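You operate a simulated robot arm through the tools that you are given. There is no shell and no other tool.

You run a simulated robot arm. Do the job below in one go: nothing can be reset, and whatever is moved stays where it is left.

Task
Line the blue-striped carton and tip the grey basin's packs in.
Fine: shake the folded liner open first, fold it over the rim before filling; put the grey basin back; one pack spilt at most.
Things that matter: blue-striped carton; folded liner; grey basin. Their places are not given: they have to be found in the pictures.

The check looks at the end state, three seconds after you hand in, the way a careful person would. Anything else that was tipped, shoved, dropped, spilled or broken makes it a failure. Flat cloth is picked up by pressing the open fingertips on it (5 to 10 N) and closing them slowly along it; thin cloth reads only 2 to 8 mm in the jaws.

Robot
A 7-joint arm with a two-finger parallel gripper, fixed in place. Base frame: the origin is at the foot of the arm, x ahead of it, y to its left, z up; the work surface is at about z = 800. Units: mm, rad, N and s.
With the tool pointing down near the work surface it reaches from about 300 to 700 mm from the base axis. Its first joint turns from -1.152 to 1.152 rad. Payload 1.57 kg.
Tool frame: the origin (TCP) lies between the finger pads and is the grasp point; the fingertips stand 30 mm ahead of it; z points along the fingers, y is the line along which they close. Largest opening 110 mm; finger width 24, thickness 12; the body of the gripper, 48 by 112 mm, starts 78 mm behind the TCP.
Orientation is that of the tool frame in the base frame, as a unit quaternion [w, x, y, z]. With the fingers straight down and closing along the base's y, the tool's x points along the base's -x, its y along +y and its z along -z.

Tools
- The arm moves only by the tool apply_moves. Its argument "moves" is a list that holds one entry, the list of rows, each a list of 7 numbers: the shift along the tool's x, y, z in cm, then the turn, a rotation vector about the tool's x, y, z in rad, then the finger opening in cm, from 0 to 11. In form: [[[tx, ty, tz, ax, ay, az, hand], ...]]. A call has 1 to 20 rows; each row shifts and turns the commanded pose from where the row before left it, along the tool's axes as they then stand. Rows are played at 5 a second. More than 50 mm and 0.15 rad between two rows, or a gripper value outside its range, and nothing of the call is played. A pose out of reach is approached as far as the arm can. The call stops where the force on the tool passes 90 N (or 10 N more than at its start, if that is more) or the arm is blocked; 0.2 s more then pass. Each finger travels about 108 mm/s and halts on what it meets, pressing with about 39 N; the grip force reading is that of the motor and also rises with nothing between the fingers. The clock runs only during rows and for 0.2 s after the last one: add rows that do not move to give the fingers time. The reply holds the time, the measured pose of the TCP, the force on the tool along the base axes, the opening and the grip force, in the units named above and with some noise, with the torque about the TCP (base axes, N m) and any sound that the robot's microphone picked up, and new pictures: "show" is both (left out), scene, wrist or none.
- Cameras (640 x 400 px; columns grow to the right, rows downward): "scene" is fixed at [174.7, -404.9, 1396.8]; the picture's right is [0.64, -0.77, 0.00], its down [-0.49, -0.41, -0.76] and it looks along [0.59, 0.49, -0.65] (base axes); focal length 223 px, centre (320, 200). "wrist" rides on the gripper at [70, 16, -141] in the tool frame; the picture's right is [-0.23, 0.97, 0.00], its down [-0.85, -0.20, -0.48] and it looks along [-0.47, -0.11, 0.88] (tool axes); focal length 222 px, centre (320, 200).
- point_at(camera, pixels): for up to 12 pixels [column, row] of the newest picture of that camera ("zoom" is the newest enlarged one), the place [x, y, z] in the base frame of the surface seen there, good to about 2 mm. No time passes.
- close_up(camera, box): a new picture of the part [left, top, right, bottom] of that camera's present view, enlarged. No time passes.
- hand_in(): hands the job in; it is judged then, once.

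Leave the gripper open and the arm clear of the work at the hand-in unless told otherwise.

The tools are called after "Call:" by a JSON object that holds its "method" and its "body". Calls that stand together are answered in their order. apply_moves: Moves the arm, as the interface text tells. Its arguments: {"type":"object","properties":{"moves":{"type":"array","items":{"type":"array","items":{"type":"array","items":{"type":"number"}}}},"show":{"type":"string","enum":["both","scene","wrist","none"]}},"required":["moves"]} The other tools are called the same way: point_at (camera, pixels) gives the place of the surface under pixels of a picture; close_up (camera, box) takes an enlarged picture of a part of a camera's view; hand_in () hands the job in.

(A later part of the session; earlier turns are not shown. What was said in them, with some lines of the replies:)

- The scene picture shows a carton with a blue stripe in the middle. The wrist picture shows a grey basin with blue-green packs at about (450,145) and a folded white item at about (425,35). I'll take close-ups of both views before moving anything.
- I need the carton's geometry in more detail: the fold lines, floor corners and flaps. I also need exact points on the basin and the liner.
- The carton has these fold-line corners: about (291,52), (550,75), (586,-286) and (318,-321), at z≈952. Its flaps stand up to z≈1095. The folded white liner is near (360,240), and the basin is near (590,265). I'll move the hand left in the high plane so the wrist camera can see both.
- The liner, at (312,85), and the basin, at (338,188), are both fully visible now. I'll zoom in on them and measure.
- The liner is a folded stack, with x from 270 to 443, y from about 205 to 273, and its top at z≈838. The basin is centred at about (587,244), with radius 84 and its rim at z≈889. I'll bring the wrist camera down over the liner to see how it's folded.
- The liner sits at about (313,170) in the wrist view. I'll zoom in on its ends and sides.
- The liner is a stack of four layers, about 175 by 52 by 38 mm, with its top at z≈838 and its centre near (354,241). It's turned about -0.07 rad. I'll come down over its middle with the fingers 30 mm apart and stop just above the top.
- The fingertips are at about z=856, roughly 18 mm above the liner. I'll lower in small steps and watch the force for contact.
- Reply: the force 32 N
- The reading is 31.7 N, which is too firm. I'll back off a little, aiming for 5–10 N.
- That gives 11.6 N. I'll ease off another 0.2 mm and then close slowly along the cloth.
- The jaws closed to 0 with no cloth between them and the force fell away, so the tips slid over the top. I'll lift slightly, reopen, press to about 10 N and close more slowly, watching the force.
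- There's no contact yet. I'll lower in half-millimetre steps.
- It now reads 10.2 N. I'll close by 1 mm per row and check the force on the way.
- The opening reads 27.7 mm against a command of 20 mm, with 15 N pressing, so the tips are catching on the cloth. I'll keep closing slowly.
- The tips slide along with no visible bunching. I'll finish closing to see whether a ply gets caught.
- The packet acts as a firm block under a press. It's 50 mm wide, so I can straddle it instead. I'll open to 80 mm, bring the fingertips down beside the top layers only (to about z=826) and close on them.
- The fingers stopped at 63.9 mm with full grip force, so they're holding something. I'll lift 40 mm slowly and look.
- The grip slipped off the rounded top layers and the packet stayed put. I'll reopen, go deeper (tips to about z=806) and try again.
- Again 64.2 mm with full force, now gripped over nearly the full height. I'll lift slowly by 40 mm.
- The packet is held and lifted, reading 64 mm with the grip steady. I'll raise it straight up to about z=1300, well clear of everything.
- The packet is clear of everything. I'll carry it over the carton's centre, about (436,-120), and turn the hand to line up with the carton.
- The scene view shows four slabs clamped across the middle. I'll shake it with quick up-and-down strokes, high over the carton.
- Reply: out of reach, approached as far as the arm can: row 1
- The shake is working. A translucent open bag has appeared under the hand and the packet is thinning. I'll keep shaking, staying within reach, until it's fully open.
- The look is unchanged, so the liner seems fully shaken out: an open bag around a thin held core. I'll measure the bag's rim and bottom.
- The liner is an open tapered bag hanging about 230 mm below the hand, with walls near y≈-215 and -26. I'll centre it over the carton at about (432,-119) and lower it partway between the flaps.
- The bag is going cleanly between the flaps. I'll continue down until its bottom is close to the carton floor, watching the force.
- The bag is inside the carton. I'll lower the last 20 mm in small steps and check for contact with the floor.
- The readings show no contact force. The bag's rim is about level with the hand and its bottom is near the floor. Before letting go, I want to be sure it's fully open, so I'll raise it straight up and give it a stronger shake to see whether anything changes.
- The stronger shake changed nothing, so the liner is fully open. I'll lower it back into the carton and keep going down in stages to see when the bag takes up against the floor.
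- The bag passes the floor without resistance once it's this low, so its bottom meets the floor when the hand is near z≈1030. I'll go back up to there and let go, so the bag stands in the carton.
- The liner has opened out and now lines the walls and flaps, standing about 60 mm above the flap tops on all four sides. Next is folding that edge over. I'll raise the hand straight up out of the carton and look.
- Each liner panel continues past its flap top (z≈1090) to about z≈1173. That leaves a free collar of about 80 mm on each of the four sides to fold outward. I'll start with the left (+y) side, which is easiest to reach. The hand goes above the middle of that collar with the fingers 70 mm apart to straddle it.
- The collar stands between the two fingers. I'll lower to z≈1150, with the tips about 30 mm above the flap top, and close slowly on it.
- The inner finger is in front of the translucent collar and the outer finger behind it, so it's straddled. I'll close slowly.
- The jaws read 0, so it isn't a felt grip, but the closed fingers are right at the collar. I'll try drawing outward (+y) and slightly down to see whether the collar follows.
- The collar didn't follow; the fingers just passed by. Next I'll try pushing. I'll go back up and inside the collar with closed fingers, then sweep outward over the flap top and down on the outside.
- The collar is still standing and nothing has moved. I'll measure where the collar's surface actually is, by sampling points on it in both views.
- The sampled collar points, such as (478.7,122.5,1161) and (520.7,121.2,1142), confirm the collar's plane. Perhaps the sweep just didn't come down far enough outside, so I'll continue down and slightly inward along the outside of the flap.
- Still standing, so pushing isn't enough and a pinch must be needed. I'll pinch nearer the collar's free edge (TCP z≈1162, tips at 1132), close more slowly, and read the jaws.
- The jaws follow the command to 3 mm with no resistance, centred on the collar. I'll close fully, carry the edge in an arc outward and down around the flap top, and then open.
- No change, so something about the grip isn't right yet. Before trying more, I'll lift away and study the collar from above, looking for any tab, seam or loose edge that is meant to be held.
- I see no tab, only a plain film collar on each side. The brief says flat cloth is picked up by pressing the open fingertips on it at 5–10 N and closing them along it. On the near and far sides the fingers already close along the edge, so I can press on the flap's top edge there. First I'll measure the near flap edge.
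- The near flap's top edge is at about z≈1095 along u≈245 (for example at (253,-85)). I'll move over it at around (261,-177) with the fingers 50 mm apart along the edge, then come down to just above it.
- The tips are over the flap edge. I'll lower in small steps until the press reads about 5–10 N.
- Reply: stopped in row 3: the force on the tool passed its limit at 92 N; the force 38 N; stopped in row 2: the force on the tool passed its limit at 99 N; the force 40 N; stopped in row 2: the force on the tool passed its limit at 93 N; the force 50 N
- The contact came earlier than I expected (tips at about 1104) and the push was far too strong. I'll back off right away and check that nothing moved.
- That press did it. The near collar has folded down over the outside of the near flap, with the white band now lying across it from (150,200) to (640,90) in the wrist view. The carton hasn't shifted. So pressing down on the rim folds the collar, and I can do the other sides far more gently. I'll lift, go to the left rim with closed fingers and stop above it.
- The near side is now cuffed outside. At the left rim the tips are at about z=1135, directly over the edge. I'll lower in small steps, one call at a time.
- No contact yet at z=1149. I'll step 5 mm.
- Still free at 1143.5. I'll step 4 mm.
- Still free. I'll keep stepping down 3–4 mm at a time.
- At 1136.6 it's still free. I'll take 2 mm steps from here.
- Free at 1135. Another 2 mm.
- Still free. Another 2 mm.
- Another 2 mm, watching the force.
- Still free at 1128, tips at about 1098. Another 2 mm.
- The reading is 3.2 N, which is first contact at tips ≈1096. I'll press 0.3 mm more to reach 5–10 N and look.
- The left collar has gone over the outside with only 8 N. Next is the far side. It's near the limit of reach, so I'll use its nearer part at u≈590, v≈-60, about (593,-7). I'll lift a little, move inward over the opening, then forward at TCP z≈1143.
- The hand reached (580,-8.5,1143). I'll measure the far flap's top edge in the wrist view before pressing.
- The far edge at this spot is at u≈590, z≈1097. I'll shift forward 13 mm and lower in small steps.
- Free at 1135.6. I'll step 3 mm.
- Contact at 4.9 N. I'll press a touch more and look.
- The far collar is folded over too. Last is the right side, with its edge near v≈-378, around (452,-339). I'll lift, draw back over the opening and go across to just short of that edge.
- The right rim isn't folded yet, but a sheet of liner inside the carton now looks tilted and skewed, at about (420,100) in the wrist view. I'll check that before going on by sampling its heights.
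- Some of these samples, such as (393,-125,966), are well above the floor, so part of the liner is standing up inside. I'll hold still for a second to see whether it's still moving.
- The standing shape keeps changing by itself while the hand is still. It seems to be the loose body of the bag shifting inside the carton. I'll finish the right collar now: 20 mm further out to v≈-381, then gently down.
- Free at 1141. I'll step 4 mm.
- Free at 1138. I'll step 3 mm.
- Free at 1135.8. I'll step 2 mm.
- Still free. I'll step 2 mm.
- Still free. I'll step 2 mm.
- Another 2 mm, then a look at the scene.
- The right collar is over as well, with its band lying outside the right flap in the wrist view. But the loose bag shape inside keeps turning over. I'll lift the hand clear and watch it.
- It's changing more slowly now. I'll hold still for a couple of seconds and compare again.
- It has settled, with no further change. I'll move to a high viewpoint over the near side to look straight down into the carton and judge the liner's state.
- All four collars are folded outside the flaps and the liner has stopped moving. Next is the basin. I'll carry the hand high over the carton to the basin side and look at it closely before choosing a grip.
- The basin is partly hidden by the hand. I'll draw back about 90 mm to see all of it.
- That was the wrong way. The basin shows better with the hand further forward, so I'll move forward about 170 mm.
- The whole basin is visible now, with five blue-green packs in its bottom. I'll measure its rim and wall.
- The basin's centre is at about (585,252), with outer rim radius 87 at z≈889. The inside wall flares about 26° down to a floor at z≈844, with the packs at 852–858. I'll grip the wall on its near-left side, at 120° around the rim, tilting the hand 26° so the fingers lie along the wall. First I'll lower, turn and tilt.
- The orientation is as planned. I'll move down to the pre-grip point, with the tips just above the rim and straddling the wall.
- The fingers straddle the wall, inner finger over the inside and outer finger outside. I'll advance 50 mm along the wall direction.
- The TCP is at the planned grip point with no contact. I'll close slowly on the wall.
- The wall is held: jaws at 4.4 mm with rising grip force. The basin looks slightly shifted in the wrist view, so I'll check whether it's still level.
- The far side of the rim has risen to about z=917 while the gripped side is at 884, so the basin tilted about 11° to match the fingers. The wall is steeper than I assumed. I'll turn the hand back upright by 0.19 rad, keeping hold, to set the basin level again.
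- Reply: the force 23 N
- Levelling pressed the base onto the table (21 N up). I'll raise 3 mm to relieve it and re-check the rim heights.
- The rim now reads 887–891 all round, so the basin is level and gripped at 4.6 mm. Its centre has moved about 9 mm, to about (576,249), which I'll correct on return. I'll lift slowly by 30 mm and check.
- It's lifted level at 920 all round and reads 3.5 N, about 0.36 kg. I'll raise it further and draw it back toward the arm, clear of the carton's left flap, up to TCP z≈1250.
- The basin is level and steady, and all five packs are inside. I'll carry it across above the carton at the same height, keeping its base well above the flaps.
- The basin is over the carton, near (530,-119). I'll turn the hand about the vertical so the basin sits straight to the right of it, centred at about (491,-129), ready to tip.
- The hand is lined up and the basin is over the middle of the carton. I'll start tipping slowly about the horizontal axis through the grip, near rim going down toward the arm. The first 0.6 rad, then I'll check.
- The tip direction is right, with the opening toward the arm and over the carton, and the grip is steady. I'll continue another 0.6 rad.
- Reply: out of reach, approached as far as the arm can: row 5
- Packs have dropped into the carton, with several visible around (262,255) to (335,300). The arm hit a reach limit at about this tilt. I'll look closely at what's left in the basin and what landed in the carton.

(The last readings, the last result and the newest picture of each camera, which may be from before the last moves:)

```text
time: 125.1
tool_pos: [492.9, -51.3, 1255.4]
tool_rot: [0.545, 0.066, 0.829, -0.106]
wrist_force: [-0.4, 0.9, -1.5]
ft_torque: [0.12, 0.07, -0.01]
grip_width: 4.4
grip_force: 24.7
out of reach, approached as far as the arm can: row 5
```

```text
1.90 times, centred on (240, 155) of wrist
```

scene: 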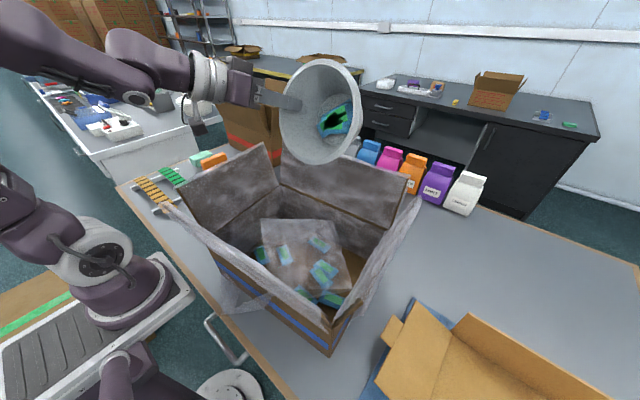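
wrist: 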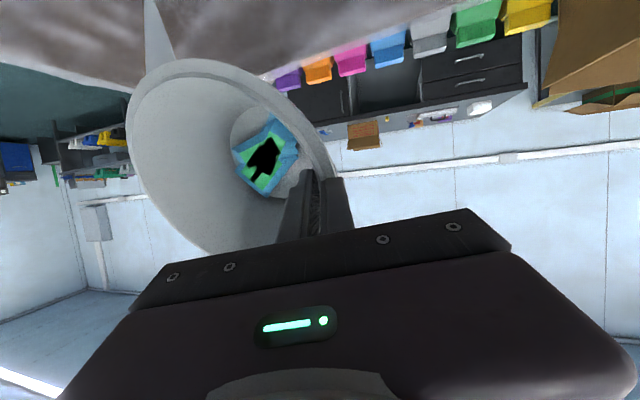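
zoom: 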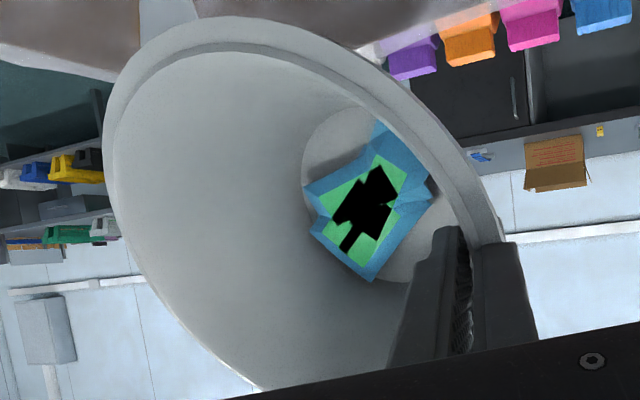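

Seven packs are visible inside the carton, and at least one still clings to the basin's floor at about 67° of tilt. More pitch is blocked by the arm, so I'll shift the basin up and toward the carton's middle. Then I'll roll the hand about the finger axis so the basin hangs below the fingers and tips further.

Call:
{"method": "apply_moves", "body": {"moves": [[[-1.65, -2.24, -0.66, 0, 0, 0, 0], [-1.65, -2.24, -0.66, 0, 0, 0, 0], [-1.65, -2.24, -0.66, 0, 0, 0, 0], [0, 0, 0, 0, 0, 0.1, 0], [0, 0, 0, 0, 0, 0.1, 0], [0, 0, 0, 0, 0, 0.1, 0], [0, 0, 0, 0, 0, 0.1, 0], [0, 0, 0, 0, 0, 0, 0]]], "show": "both"}}

Call:
{"method": "close_up", "body": {"camera": "scene", "box": [220, 30, 400, 200]}}

```text
time: 126.9
tool_pos: [480.6, -112.8, 1315.5]
tool_rot: [0.555, 0.229, 0.799, 0.005]
wrist_force: [0.2, 0.8, -1.6]
ft_torque: [0.08, 0.1, 0.04]
grip_width: 4.5
grip_force: 24.9
```

scene: 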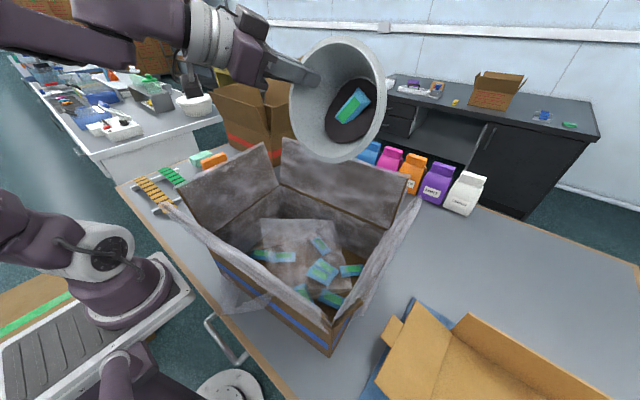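
wrist: 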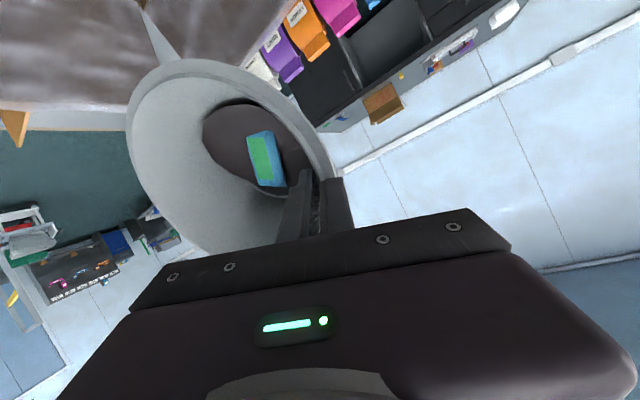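

```text
2.35 times, centred on (310, 115) of scene
```

zoom: 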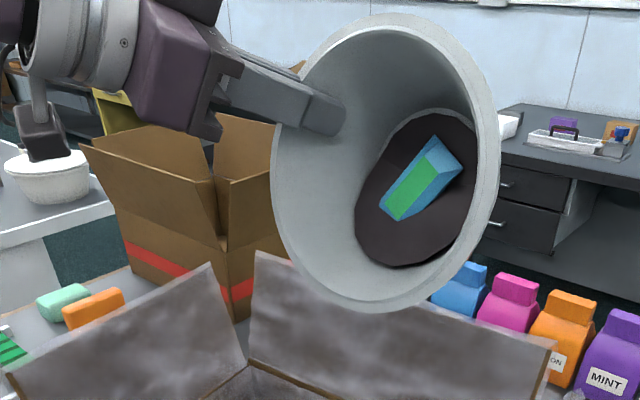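

Another pack has dropped; one remains on the basin's dark floor. I'll keep rolling.

Call:
{"method": "apply_moves", "body": {"moves": [[[0, 0, 0, 0, 0, 0.12, 0], [0, 0, 0, 0, 0, 0.12, 0], [0, 0, 0, 0, 0, 0.12, 0], [0, 0, 0, 0, 0, 0.12, 0], [0, 0, 0, 0, 0, 0.12, 0], [0, 0, 0, 0, 0, 0.12, 0], [0, 0, 0, 0, 0, 0.12, 0], [0, 0, 0, 0, 0, 0.12, 0], [0, 0, 0, 0, 0, 0, 0]]], "show": "both"}}

Call:
{"method": "close_up", "body": {"camera": "scene", "box": [220, 30, 400, 200]}}

Call:
{"method": "close_up", "body": {"camera": "scene", "box": [210, 200, 410, 340]}}

```text
time: 128.9
tool_pos: [480.1, -111.6, 1315.3]
tool_rot: [0.491, 0.573, 0.602, 0.26]
wrist_force: [0.3, 0.4, -1.0]
ft_torque: [0.02, 0.01, 0.0]
grip_width: 4.3
grip_force: 25.1
```

scene: 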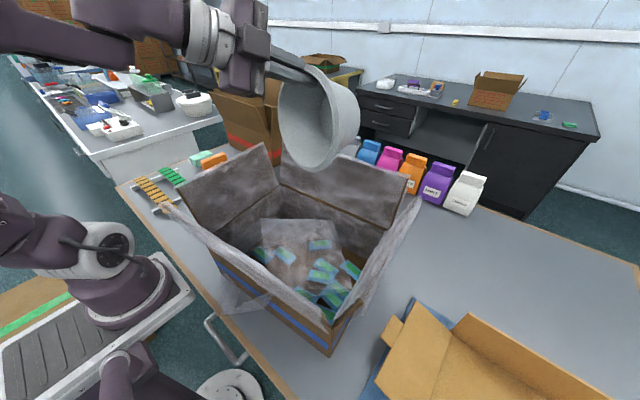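
wrist: 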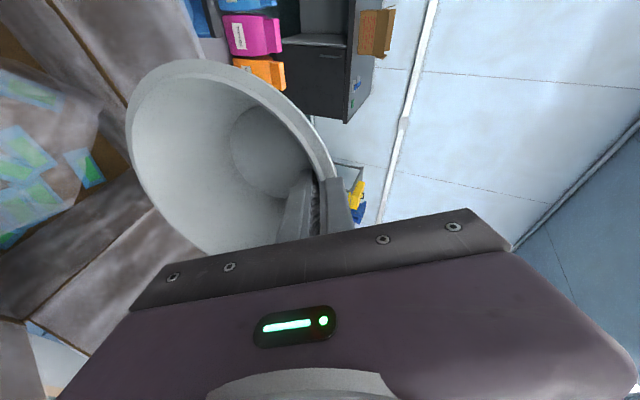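

```text
2.35 times, centred on (310, 115) of scene
```

zoom: 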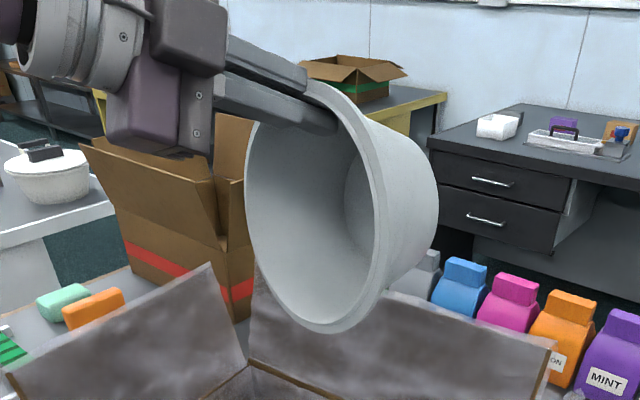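

```text
2.86 times, centred on (310, 270) of scene
```

zoom: 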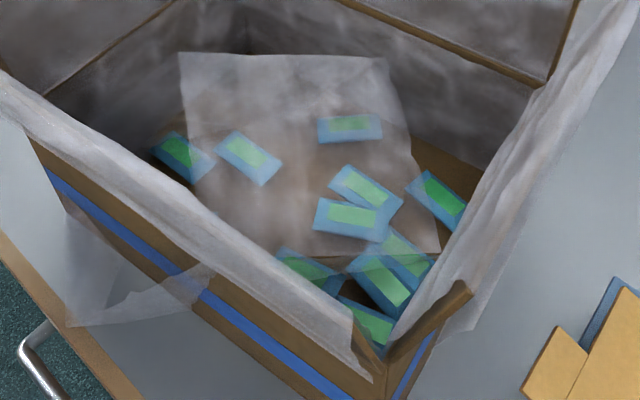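

The basin is empty in both views, the reading has dropped to about 1 N, and I count ten packs in the carton with none outside. I'll reverse the roll, then the tilt.

Call:
{"method": "apply_moves", "body": {"moves": [[[0, 0, 0, 0, 0, -0.136, 0], [0, 0, 0, 0, 0, -0.136, 0], [0, 0, 0, 0, 0, -0.136, 0], [0, 0, 0, 0, 0, -0.136, 0], [0, 0, 0, 0, 0, -0.136, 0], [0, 0, 0, 0, 0, -0.136, 0], [0, 0, 0, 0, 0, -0.136, 0], [0, 0, 0, 0, 0, -0.136, 0], [0, 0, 0, 0, 0, -0.136, 0], [0, 0, 0, 0, 0, -0.136, 0], [0, 0, 0, 0, 0, 0, 0]]], "show": "both"}}

```text
time: 131.3
tool_pos: [480.3, -111.8, 1315.9]
tool_rot: [0.545, 0.065, 0.829, -0.107]
wrist_force: [0.0, -0.4, -1.0]
ft_torque: [0.05, 0.04, 0.02]
grip_width: 4.1
grip_force: 25.0
```

scene: 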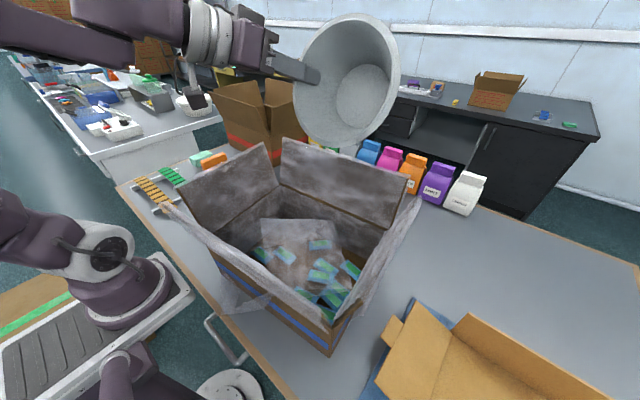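
wrist: 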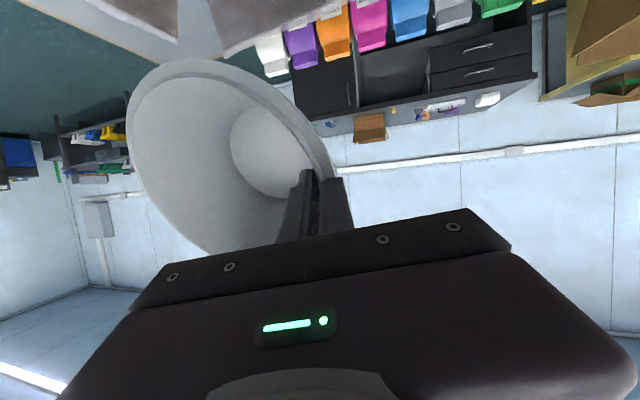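

The basin is empty. I'll lower a little, to stay in reach when upright, and tilt it back level.

Call:
{"method": "apply_moves", "body": {"moves": [[[3.2, 2.79, 0.72, 0, 0, 0, 0], [3.2, 2.79, 0.72, 0, 0, 0, 0], [0, 0, 0, 0, 0.1124, -0.0302, 0], [0, 0, 0, 0, 0.1124, -0.0302, 0], [0, 0, 0, 0, 0.1124, -0.0302, 0], [0, 0, 0, 0, 0.1124, -0.0302, 0], [0, 0, 0, 0, 0.1124, -0.0302, 0], [0, 0, 0, 0, 0.1124, -0.0302, 0], [0, 0, 0, 0, 0.1124, -0.0302, 0], [0, 0, 0, 0, 0.1124, -0.0302, 0], [0, 0, 0, 0, 0.1124, -0.0302, 0], [0, 0, 0, 0, 0.1124, -0.0302, 0], [0, 0, 0, 0, 0, 0, 0]]], "show": "both"}}

Call:
{"method": "point_at", "body": {"camera": "wrist", "pixels": [[300, 110], [260, 78], [210, 62], [165, 75], [133, 115], [135, 160], [160, 215], [190, 243]]}}

```text
time: 134.1
tool_pos: [478.7, -62.5, 1245.2]
tool_rot: [-0.001, -0.007, 0.991, -0.131]
wrist_force: [0.0, 0.2, -1.3]
ft_torque: [0.08, -0.02, 0.04]
grip_width: 4.2
grip_force: 24.9
```

scene: 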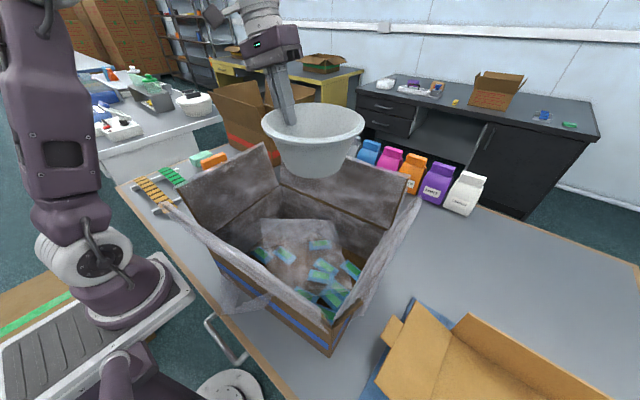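
wrist: 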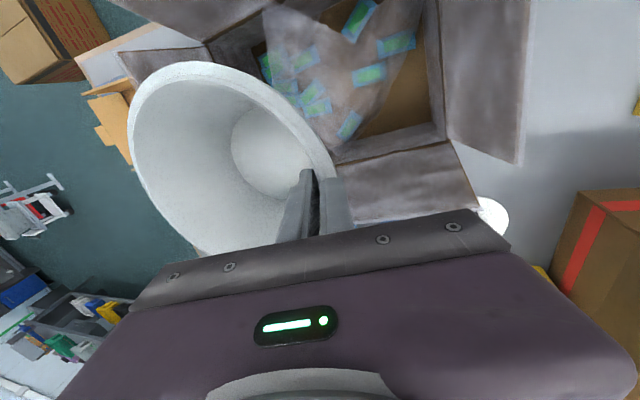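

```text
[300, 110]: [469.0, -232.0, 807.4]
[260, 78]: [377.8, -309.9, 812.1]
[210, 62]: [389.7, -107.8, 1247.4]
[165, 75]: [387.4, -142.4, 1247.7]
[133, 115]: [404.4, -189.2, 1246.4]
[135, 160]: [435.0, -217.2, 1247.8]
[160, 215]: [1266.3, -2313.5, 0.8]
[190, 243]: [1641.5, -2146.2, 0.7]
```

It's level again (rim at 1247 all round), empty and still firmly held. I'll turn the hand back and carry the basin to the left, clear of the carton.

Call:
{"method": "apply_moves", "body": {"moves": [[[0, 0, 0, 0, -0.033, -0.123, 0], [0, 0, 0, 0, -0.033, -0.123, 0], [0, 0, 0, 0, -0.033, -0.123, 0], [0, 0, 0, 0, -0.033, -0.124, 0], [-0.55, 1.71, -0.46, 0, 0, 0, 0], [-1.09, 3.43, -0.92, 0, 0, 0, 0], [-1.09, 3.43, -0.92, 0, 0, 0, 0], [-1.09, 3.43, -0.92, 0, 0, 0, 0], [-1.09, 3.43, -0.92, 0, 0, 0, 0], [-1.09, 3.43, -0.92, 0, 0, 0, 0], [-1.09, 3.43, -0.92, 0, 0, 0, 0], [-1.09, 3.43, -0.92, 0, 0, 0, 0], [-1.09, 3.43, -0.92, 0, 0, 0, 0], [-1.09, 3.43, -0.92, 0, 0, 0, 0], [-0.54, 1.71, -0.46, 0, 0, 0, 0], [0, 0, 0, 0, 0, 0, 0]]], "show": "both"}}

```text
time: 137.5
tool_pos: [397.9, 299.8, 1245.8]
tool_rot: [0.033, -0.257, 0.958, -0.126]
wrist_force: [0.0, 0.1, 0.0]
ft_torque: [0.04, 0.04, -0.01]
grip_width: 4.5
grip_force: 24.4
```

scene: 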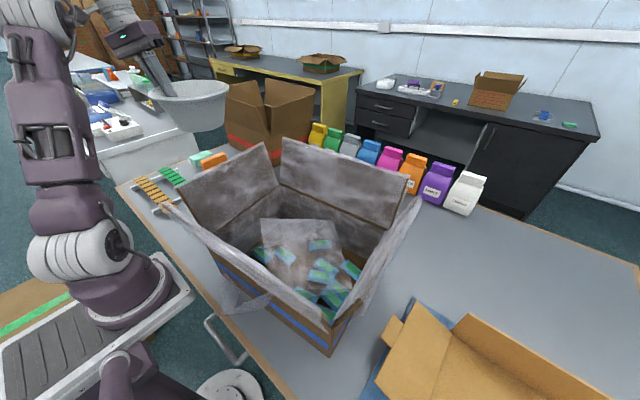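
wrist: 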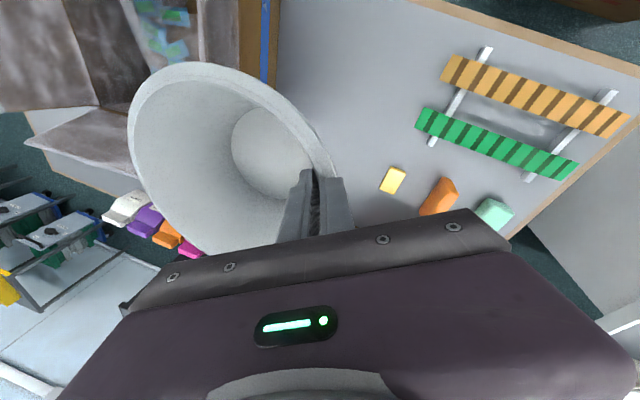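

The basin is clear of the carton. I'll bring it down toward its original spot (centre 586,251), stopping about 100 mm above the table.

Call:
{"method": "apply_moves", "body": {"moves": [[[-0.93, 0.09, 1.64, 0, 0, 0, 0], [-1.855, 0.172, 3.27, 0, 0, 0, 0], [-1.855, 0.172, 3.27, 0, 0, 0, 0], [-1.855, 0.172, 3.27, 0, 0, 0, 0], [-1.855, 0.172, 3.27, 0, 0, 0, 0], [-1.855, 0.172, 3.27, 0, 0, 0, 0], [-1.855, 0.172, 3.27, 0, 0, 0, 0], [-1.855, 0.172, 3.27, 0, 0, 0, 0], [-0.93, 0.09, 1.64, 0, 0, 0, 0], [0, 0, 0, 0, 0, 0, 0]]], "show": "both"}}

Call:
{"method": "point_at", "body": {"camera": "wrist", "pixels": [[310, 130], [280, 95], [240, 72], [200, 64], [160, 78], [133, 120], [138, 165], [165, 220]]}}

```text
time: 139.7
tool_pos: [552.4, 327.0, 988.6]
tool_rot: [0.033, -0.257, 0.958, -0.126]
wrist_force: [-0.5, 0.5, -0.8]
ft_torque: [0.07, -0.02, -0.01]
grip_width: 4.3
grip_force: 25.1
```

scene: 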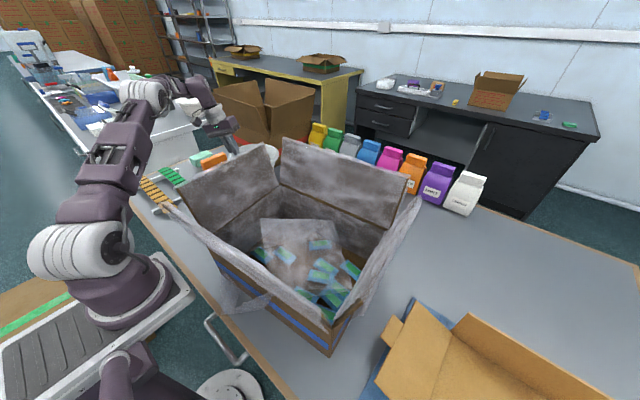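
wrist: 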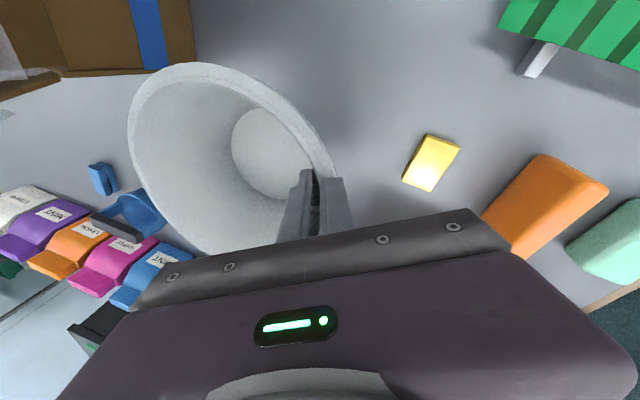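

```text
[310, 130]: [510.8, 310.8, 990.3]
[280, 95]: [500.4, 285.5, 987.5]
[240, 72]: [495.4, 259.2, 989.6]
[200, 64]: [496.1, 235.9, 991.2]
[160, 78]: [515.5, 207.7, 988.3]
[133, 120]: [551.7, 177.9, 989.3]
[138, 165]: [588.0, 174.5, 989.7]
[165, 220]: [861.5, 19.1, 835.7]
```

The rim is level at about 989 and the basin's centre estimates to (581,257). I'll shift it 4–5 mm toward the original spot while lowering to just above the table.

Call:
{"method": "apply_moves", "body": {"moves": [[[-0.03, 0.62, 3.11, 0, 0, 0, 0], [-0.03, 0.62, 3.11, 0, 0, 0, 0], [-0.03, 0.62, 3.11, 0, 0, 0, 0], [0, 0, 0, 0, 0, 0, 0]]], "show": "none"}}

```text
time: 140.7
tool_pos: [557.0, 323.9, 892.4]
tool_rot: [0.033, -0.257, 0.957, -0.126]
wrist_force: [-0.2, 0.6, -0.3]
ft_torque: [0.08, 0.01, -0.05]
grip_width: 4.3
grip_force: 24.6
```

It's at TCP z=892, about 5 mm above the table. I'll lower 3 mm and check.

Call:
{"method": "apply_moves", "body": {"moves": [[[0, 0.04, 0.14, 0, 0, 0, 0], [0, 0.04, 0.15, 0, 0, 0, 0], [0, 0, 0, 0, 0, 0, 0]]], "show": "none"}}

```text
time: 141.5
tool_pos: [556.7, 322.6, 890.6]
tool_rot: [0.033, -0.257, 0.958, -0.127]
wrist_force: [-0.5, -1.0, -1.0]
ft_torque: [0.04, 0.03, 0.02]
grip_width: 4.3
grip_force: 25.9
```

Still hanging free. 2 mm more.

Call:
{"method": "apply_moves", "body": {"moves": [[[0, 0.05, 0.19, 0, 0, 0, 0], [0, 0, 0, 0, 0, 0, 0]]], "show": "none"}}

```text
time: 142.1
tool_pos: [557.5, 322.1, 889.7]
tool_rot: [0.033, -0.256, 0.958, -0.126]
wrist_force: [0.4, 0.0, -1.1]
ft_torque: [0.08, 0.04, 0.0]
grip_width: 4.3
grip_force: 25.0
```

Still free. 1.5 mm more.

Call:
{"method": "apply_moves", "body": {"moves": [[[0, 0.04, 0.15, 0, 0, 0, 0], [0, 0, 0, 0, 0, 0, 0]]], "show": "none"}}

```text
time: 142.7
tool_pos: [557.2, 322.3, 886.8]
tool_rot: [0.033, -0.257, 0.958, -0.127]
wrist_force: [-0.1, 0.1, -0.9]
ft_torque: [0.08, 0.01, 0.0]
grip_width: 4.3
grip_force: 24.9
```

Another 1 mm.

Call:
{"method": "apply_moves", "body": {"moves": [[[0, 0.03, 0.1, 0, 0, 0, 0], [0, 0, 0, 0, 0, 0, 0]]], "show": "wrist"}}

Call:
{"method": "point_at", "body": {"camera": "wrist", "pixels": [[310, 130], [280, 95], [240, 72], [200, 64], [160, 78], [133, 120], [138, 165], [165, 220]]}}

```text
time: 143.3
tool_pos: [555.5, 321.1, 887.4]
tool_rot: [0.033, -0.256, 0.958, -0.126]
wrist_force: [-0.8, 0.7, 1.8]
ft_torque: [-0.08, -0.05, -0.01]
grip_width: 3.9
grip_force: 24.9
```

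wrist: 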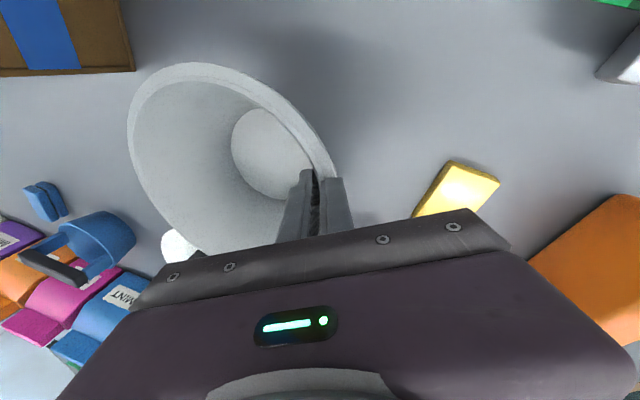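

```text
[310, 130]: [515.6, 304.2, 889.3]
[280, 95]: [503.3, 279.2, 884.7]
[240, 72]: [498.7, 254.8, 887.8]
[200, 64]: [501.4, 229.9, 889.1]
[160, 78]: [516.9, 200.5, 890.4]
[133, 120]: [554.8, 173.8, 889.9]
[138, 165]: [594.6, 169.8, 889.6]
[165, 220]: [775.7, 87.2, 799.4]
```

The basin touches the table (1.8 N), rim level at about 889 and centre about (584,254), within 3 mm of where it stood. I'll open gently, then back out along the wall direction.

Call:
{"method": "apply_moves", "body": {"moves": [[[0, 0, 0, 0, 0, 0, 0.6], [0, 0, 0, 0, 0, 0, 1.2], [0, 0, 0, 0, 0, 0, 2.0], [0, 0, 0, 0, 0, 0, 3.0], [0, 0, 0, 0, 0, 0, 4.0], [0, 0, 0, 0, 0, 0, 4.0], [0, 0, -1.5, 0, 0, 0, 4.0], [0, 0, -2.5, 0, 0, 0, 4.0], [0, 0, -3.0, 0, 0, 0, 4.0], [0, 0, 0, 0, 0, 0, 4.0]]], "show": "both"}}

Call:
{"method": "close_up", "body": {"camera": "wrist", "box": [120, 40, 420, 260]}}

```text
time: 145.5
tool_pos: [549.5, 337.1, 954.2]
tool_rot: [0.032, -0.257, 0.958, -0.126]
wrist_force: [-0.1, 0.9, 0.3]
ft_torque: [-0.04, -0.01, -0.02]
grip_width: 40.2
grip_force: 0.0
```

scene: 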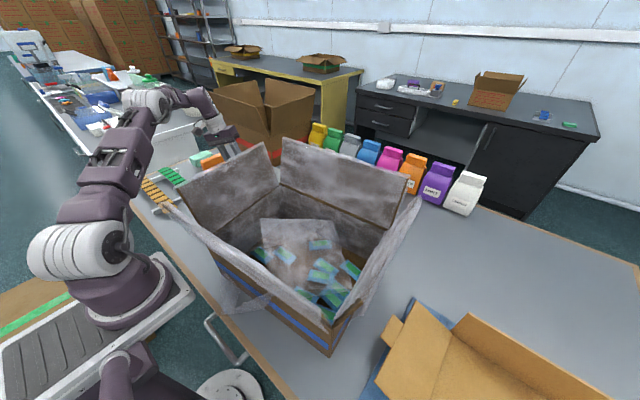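
wrist: 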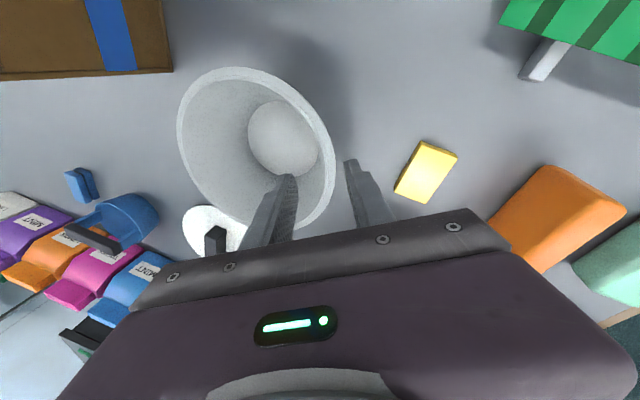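

```text
1.82 times, centred on (270, 150) of wrist
```

zoom: 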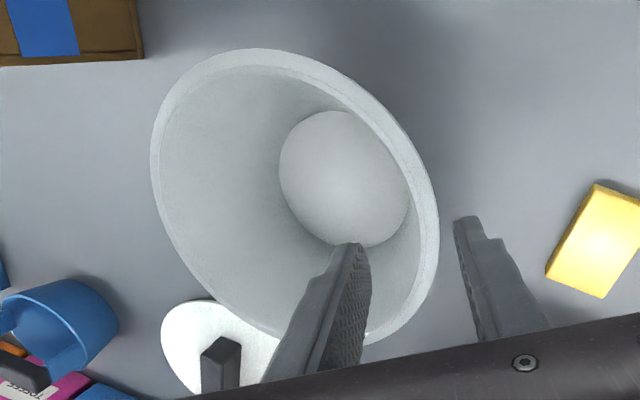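

The basin stands upright, empty and back in place, and the hand is clear of it. I'll raise, straighten the hand and pull back high over the table.

Call:
{"method": "apply_moves", "body": {"moves": [[[0, -0.65, -2.42, 0, 0, 0, 4], [0, -0.65, -2.42, 0, 0, 0, 4], [0, 0, 0, -0.13, 0, 0, 4], [0, 0, 0, -0.13, 0, 0, 4], [0, 0, 0, 0, 0, 0.145, 4], [0, 0, 0, 0, 0, 0.145, 4], [0, 0, 0, 0, 0, 0.145, 4], [1.68, -1.1, -3.37, 0, 0, 0, 6], [1.68, -1.1, -3.37, 0, 0, 0, 8], [1.68, -1.1, -3.37, 0, 0, 0, 11], [1.68, -1.1, -3.37, 0, 0, 0, 11], [1.68, -1.1, -3.37, 0, 0, 0, 11], [1.68, -1.1, -3.37, 0, 0, 0, 11], [1.68, -1.1, -3.37, 0, 0, 0, 11], [0, 0, 0, 0, 0, 0, 11]]], "show": "both"}}

Call:
{"method": "point_at", "body": {"camera": "wrist", "pixels": [[300, 150], [320, 160], [340, 170], [300, 200], [340, 200], [310, 180], [270, 190], [280, 160], [350, 185], [320, 215], [250, 190], [330, 145]]}}

```text
time: 148.7
tool_pos: [436.7, 252.4, 1241.4]
tool_rot: [-0.001, -0.044, 0.999, -0.002]
wrist_force: [-0.5, -0.5, 0.1]
ft_torque: [-0.03, -0.01, 0.02]
grip_width: 110.1
grip_force: 0.0
```

scene: 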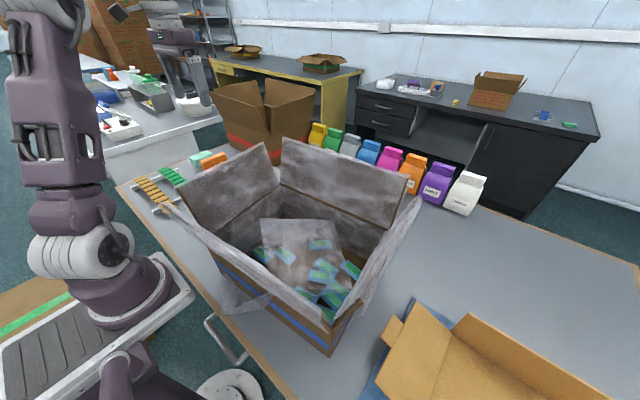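
wrist: 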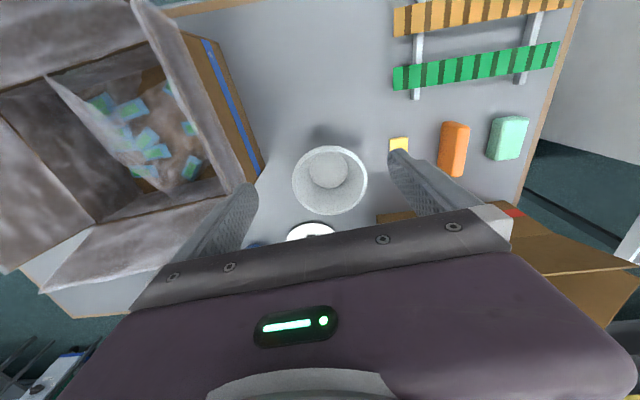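

```text
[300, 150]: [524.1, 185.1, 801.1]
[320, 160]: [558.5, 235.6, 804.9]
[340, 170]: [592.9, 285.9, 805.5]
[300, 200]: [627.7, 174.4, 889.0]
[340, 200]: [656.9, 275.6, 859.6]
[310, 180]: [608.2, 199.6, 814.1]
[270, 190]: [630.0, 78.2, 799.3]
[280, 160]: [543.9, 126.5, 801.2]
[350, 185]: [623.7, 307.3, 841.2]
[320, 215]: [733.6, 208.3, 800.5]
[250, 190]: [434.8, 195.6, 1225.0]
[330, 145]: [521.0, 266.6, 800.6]
```

The basin is standing in its place, empty. I'll return the hand to its starting area above the carton and inspect everything: the carton, collars, packs and surrounding table.

Call:
{"method": "apply_moves", "body": {"moves": [[[0.06, -4.33, 0, 0, 0, 0, 11], [0.06, -4.33, 0, 0, 0, 0, 11], [0.06, -4.33, 0, 0, 0, 0, 11], [0.06, -4.33, 0, 0, 0, 0, 11], [0.06, -4.33, 0, 0, 0, 0, 11], [0.06, -4.33, 0, 0, 0, 0, 11], [0, 0, 0, 0, 0, 0, 11]]], "show": "both"}}

Call:
{"method": "close_up", "body": {"camera": "wrist", "box": [0, 0, 520, 260]}}

Call:
{"method": "close_up", "body": {"camera": "scene", "box": [150, 120, 450, 370]}}

Call:
{"method": "close_up", "body": {"camera": "scene", "box": [215, 205, 395, 335]}}

```text
time: 150.3
tool_pos: [458.3, -10.0, 1241.2]
tool_rot: [0.001, -0.044, 0.999, -0.002]
wrist_force: [-0.5, -1.1, -0.3]
ft_torque: [-0.01, 0.0, -0.01]
grip_width: 110.1
grip_force: 0.0
```

scene: 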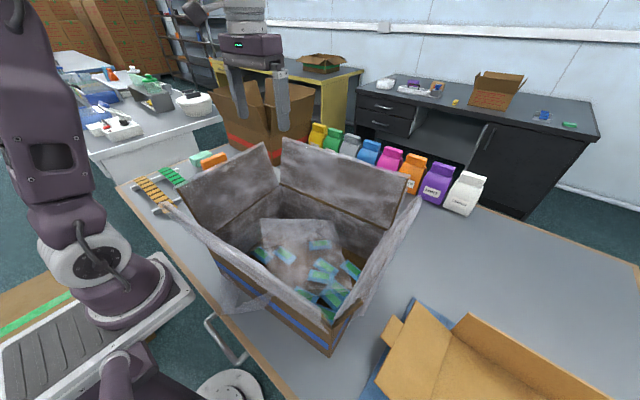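
wrist: 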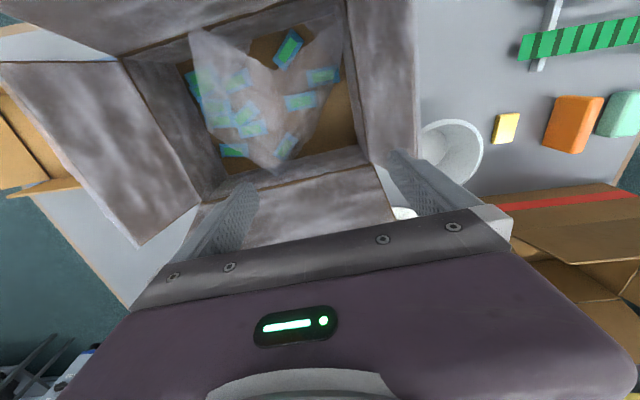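

```text
1.23 times, centred on (260, 130) of wrist
```

zoom: 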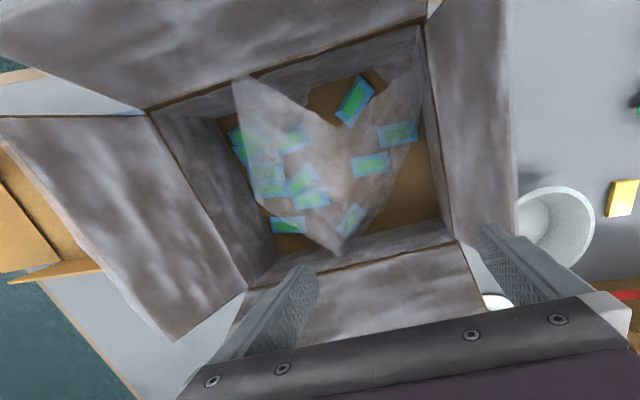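

```text
1.60 times, centred on (300, 245) of scene
```

zoom: 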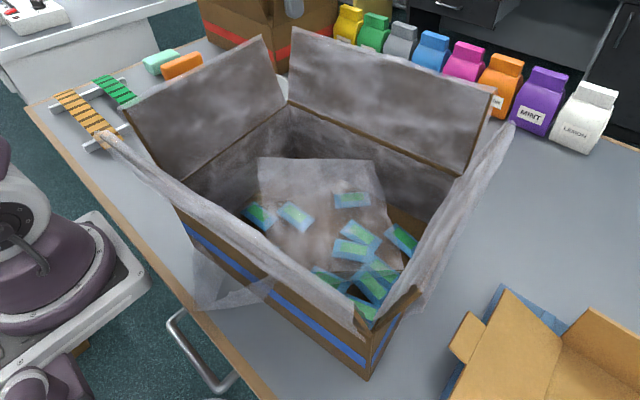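

```text
3.08 times, centred on (305, 270) of scene
```

zoom: 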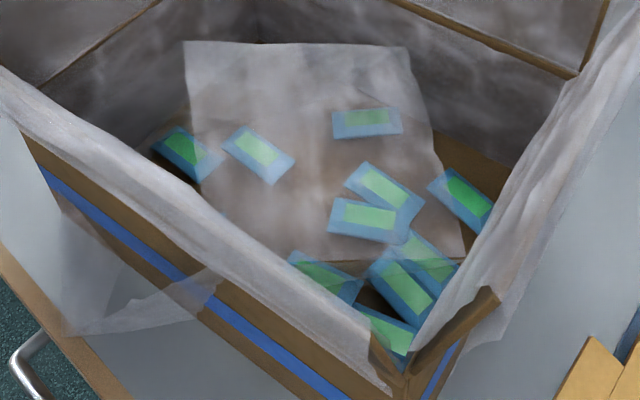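

I count ten packs on the carton floor, and nothing is outside. I'll verify that the carton hasn't shifted, that the four cuffs are down, and that the table is clean.

Call:
{"method": "point_at", "body": {"camera": "scene", "pixels": [[330, 352], [284, 220], [281, 186], [386, 229], [332, 340], [262, 255], [286, 255], [318, 244], [350, 270], [330, 300], [305, 292], [325, 268]]}}

Call:
{"method": "point_at", "body": {"camera": "wrist", "pixels": [[420, 150], [450, 120], [483, 150], [450, 182], [455, 150], [205, 60], [290, 45], [322, 75], [300, 100], [235, 150], [285, 145], [190, 85]]}}

Call:
{"method": "close_up", "body": {"camera": "wrist", "box": [160, 0, 380, 190]}}

Call:
{"method": "close_up", "body": {"camera": "scene", "box": [100, 120, 260, 260]}}

```text
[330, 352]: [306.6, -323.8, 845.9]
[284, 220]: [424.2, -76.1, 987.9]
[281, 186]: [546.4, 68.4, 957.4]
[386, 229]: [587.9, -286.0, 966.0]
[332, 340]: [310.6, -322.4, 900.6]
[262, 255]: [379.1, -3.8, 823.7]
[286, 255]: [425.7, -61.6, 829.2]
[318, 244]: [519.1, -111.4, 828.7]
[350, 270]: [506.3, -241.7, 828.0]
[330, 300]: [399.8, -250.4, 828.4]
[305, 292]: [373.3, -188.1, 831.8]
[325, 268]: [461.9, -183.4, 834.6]
```

```text
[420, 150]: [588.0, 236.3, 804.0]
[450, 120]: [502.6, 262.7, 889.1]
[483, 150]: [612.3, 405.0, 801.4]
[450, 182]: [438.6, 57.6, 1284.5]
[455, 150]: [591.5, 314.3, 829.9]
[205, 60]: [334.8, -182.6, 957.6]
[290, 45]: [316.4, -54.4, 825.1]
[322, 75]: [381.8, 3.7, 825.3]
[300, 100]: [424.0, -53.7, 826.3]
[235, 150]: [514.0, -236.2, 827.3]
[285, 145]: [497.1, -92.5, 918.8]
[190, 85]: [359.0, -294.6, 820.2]
```

```text
2.11 times, centred on (270, 95) of wrist
```

zoom: 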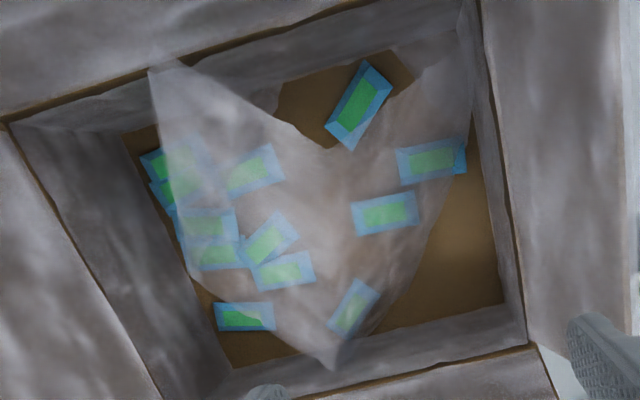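

```text
2.86 times, centred on (180, 190) of scene
```

zoom: 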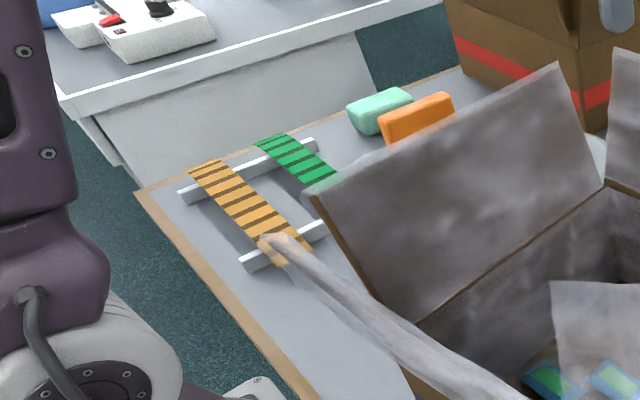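

The carton's corner reads (306.6,-323.8), the same as at the start. All the packs lie on its floor (z≈825) inside the lined walls. The basin is back, and the blocks and the striped rack look undisturbed. I'll park the open hand to the left over clear table and take a last look.

Call:
{"method": "apply_moves", "body": {"moves": [[[0.66, 3.88, 0, 0, 0, 0, 11], [0.66, 3.88, 0, 0, 0, 0, 11], [0.66, 3.88, 0, 0, 0, 0, 11], [0.66, 3.88, 0, 0, 0, 0, 11], [0.66, 3.88, 0, 0, 0, 0, 11], [0, 0, 0, 0, 0, 0, 11], [0, 0, 0, 0, 0, 0, 11]]], "show": "both"}}

Call:
{"method": "close_up", "body": {"camera": "scene", "box": [160, 120, 450, 370]}}

Call:
{"method": "close_up", "body": {"camera": "wrist", "box": [0, 0, 560, 260]}}

```text
time: 151.9
tool_pos: [406.2, 183.6, 1239.3]
tool_rot: [-0.001, -0.045, 0.999, -0.001]
wrist_force: [0.2, -0.8, -0.4]
ft_torque: [0.0, 0.0, 0.0]
grip_width: 109.9
grip_force: 0.0
```

scene: 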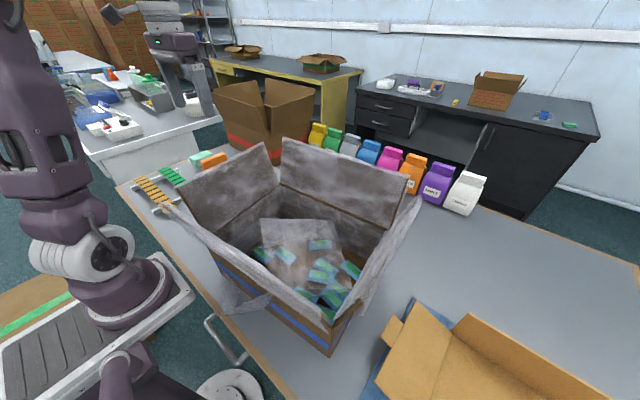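
wrist: 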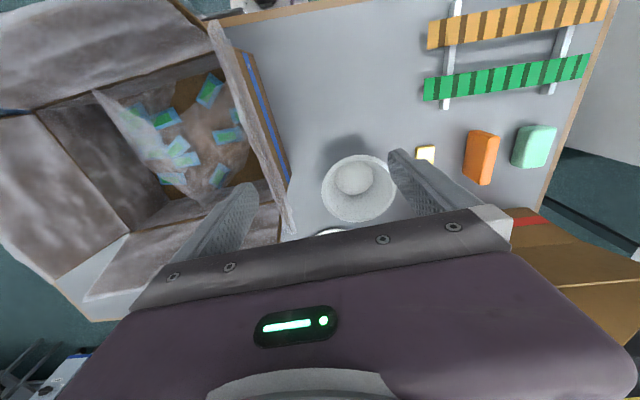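

```text
1.60 times, centred on (305, 245) of scene
```

zoom: 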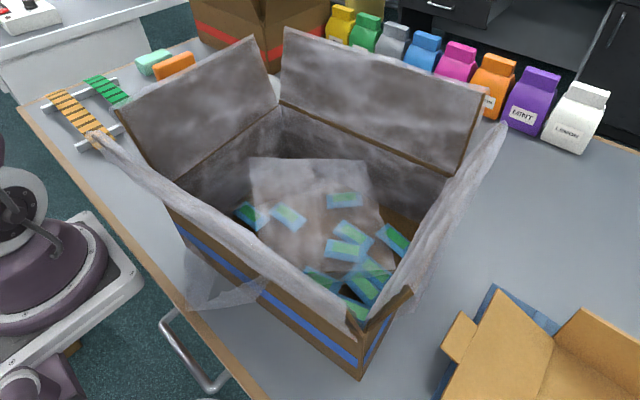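

```text
1.14 times, centred on (280, 130) of wrist
```

zoom: 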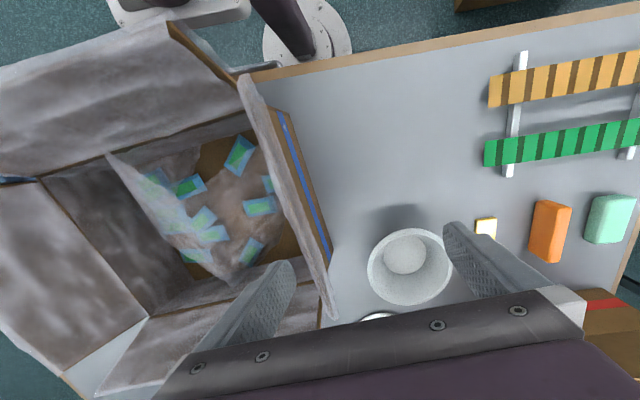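

In the final view, the liner covers the walls and flaps and is cuffed outside on all four sides. The packs are all inside the carton with none on the table. The basin is upright in its place, and the open hand is clear. A loose fold of the film still stands over the packs inside and, in the pictures, shows through the near wall. Reaching in for it could disturb the cuffs and packs, so I'm leaving it and handing in.

Call:
{"method": "hand_in", "body": {}}

```text
The job is handed in.
```

I've handed the job in. The carton is lined and filled and the basin is back, but one loose part of the liner didn't end up flat.

- **Liner:** I shook it open and set it in the blue-striped carton. Its edge is folded down over the outside of all four flaps, and I did that before filling.
- **Packs:** the basin is empty. I counted at least ten packs on the carton floor and saw none on the table. I never got an exact starting count because the packs were piled up.
- **Basin:** it stands upright, within about 3 mm of where it started.
- **Carton and surroundings:** the carton's corner reads the same position as at the start, and the other items look undisturbed. The gripper is open and parked clear.

Two things didn't go cleanly:

- **Loose film:** while I was folding the edges, the loose body of the liner turned over inside the carton. A tent of film now stands over the packs, and in the pictures part of it shows through the near wall. I left it because reaching in could have disturbed the folded edges or the packs.
- **Hard press:** on the near flap I pressed much too hard, up to about 99 N in three tries. I saw no damage or shift afterwards, but the liner body started turning over around then, so the press may have caused it.
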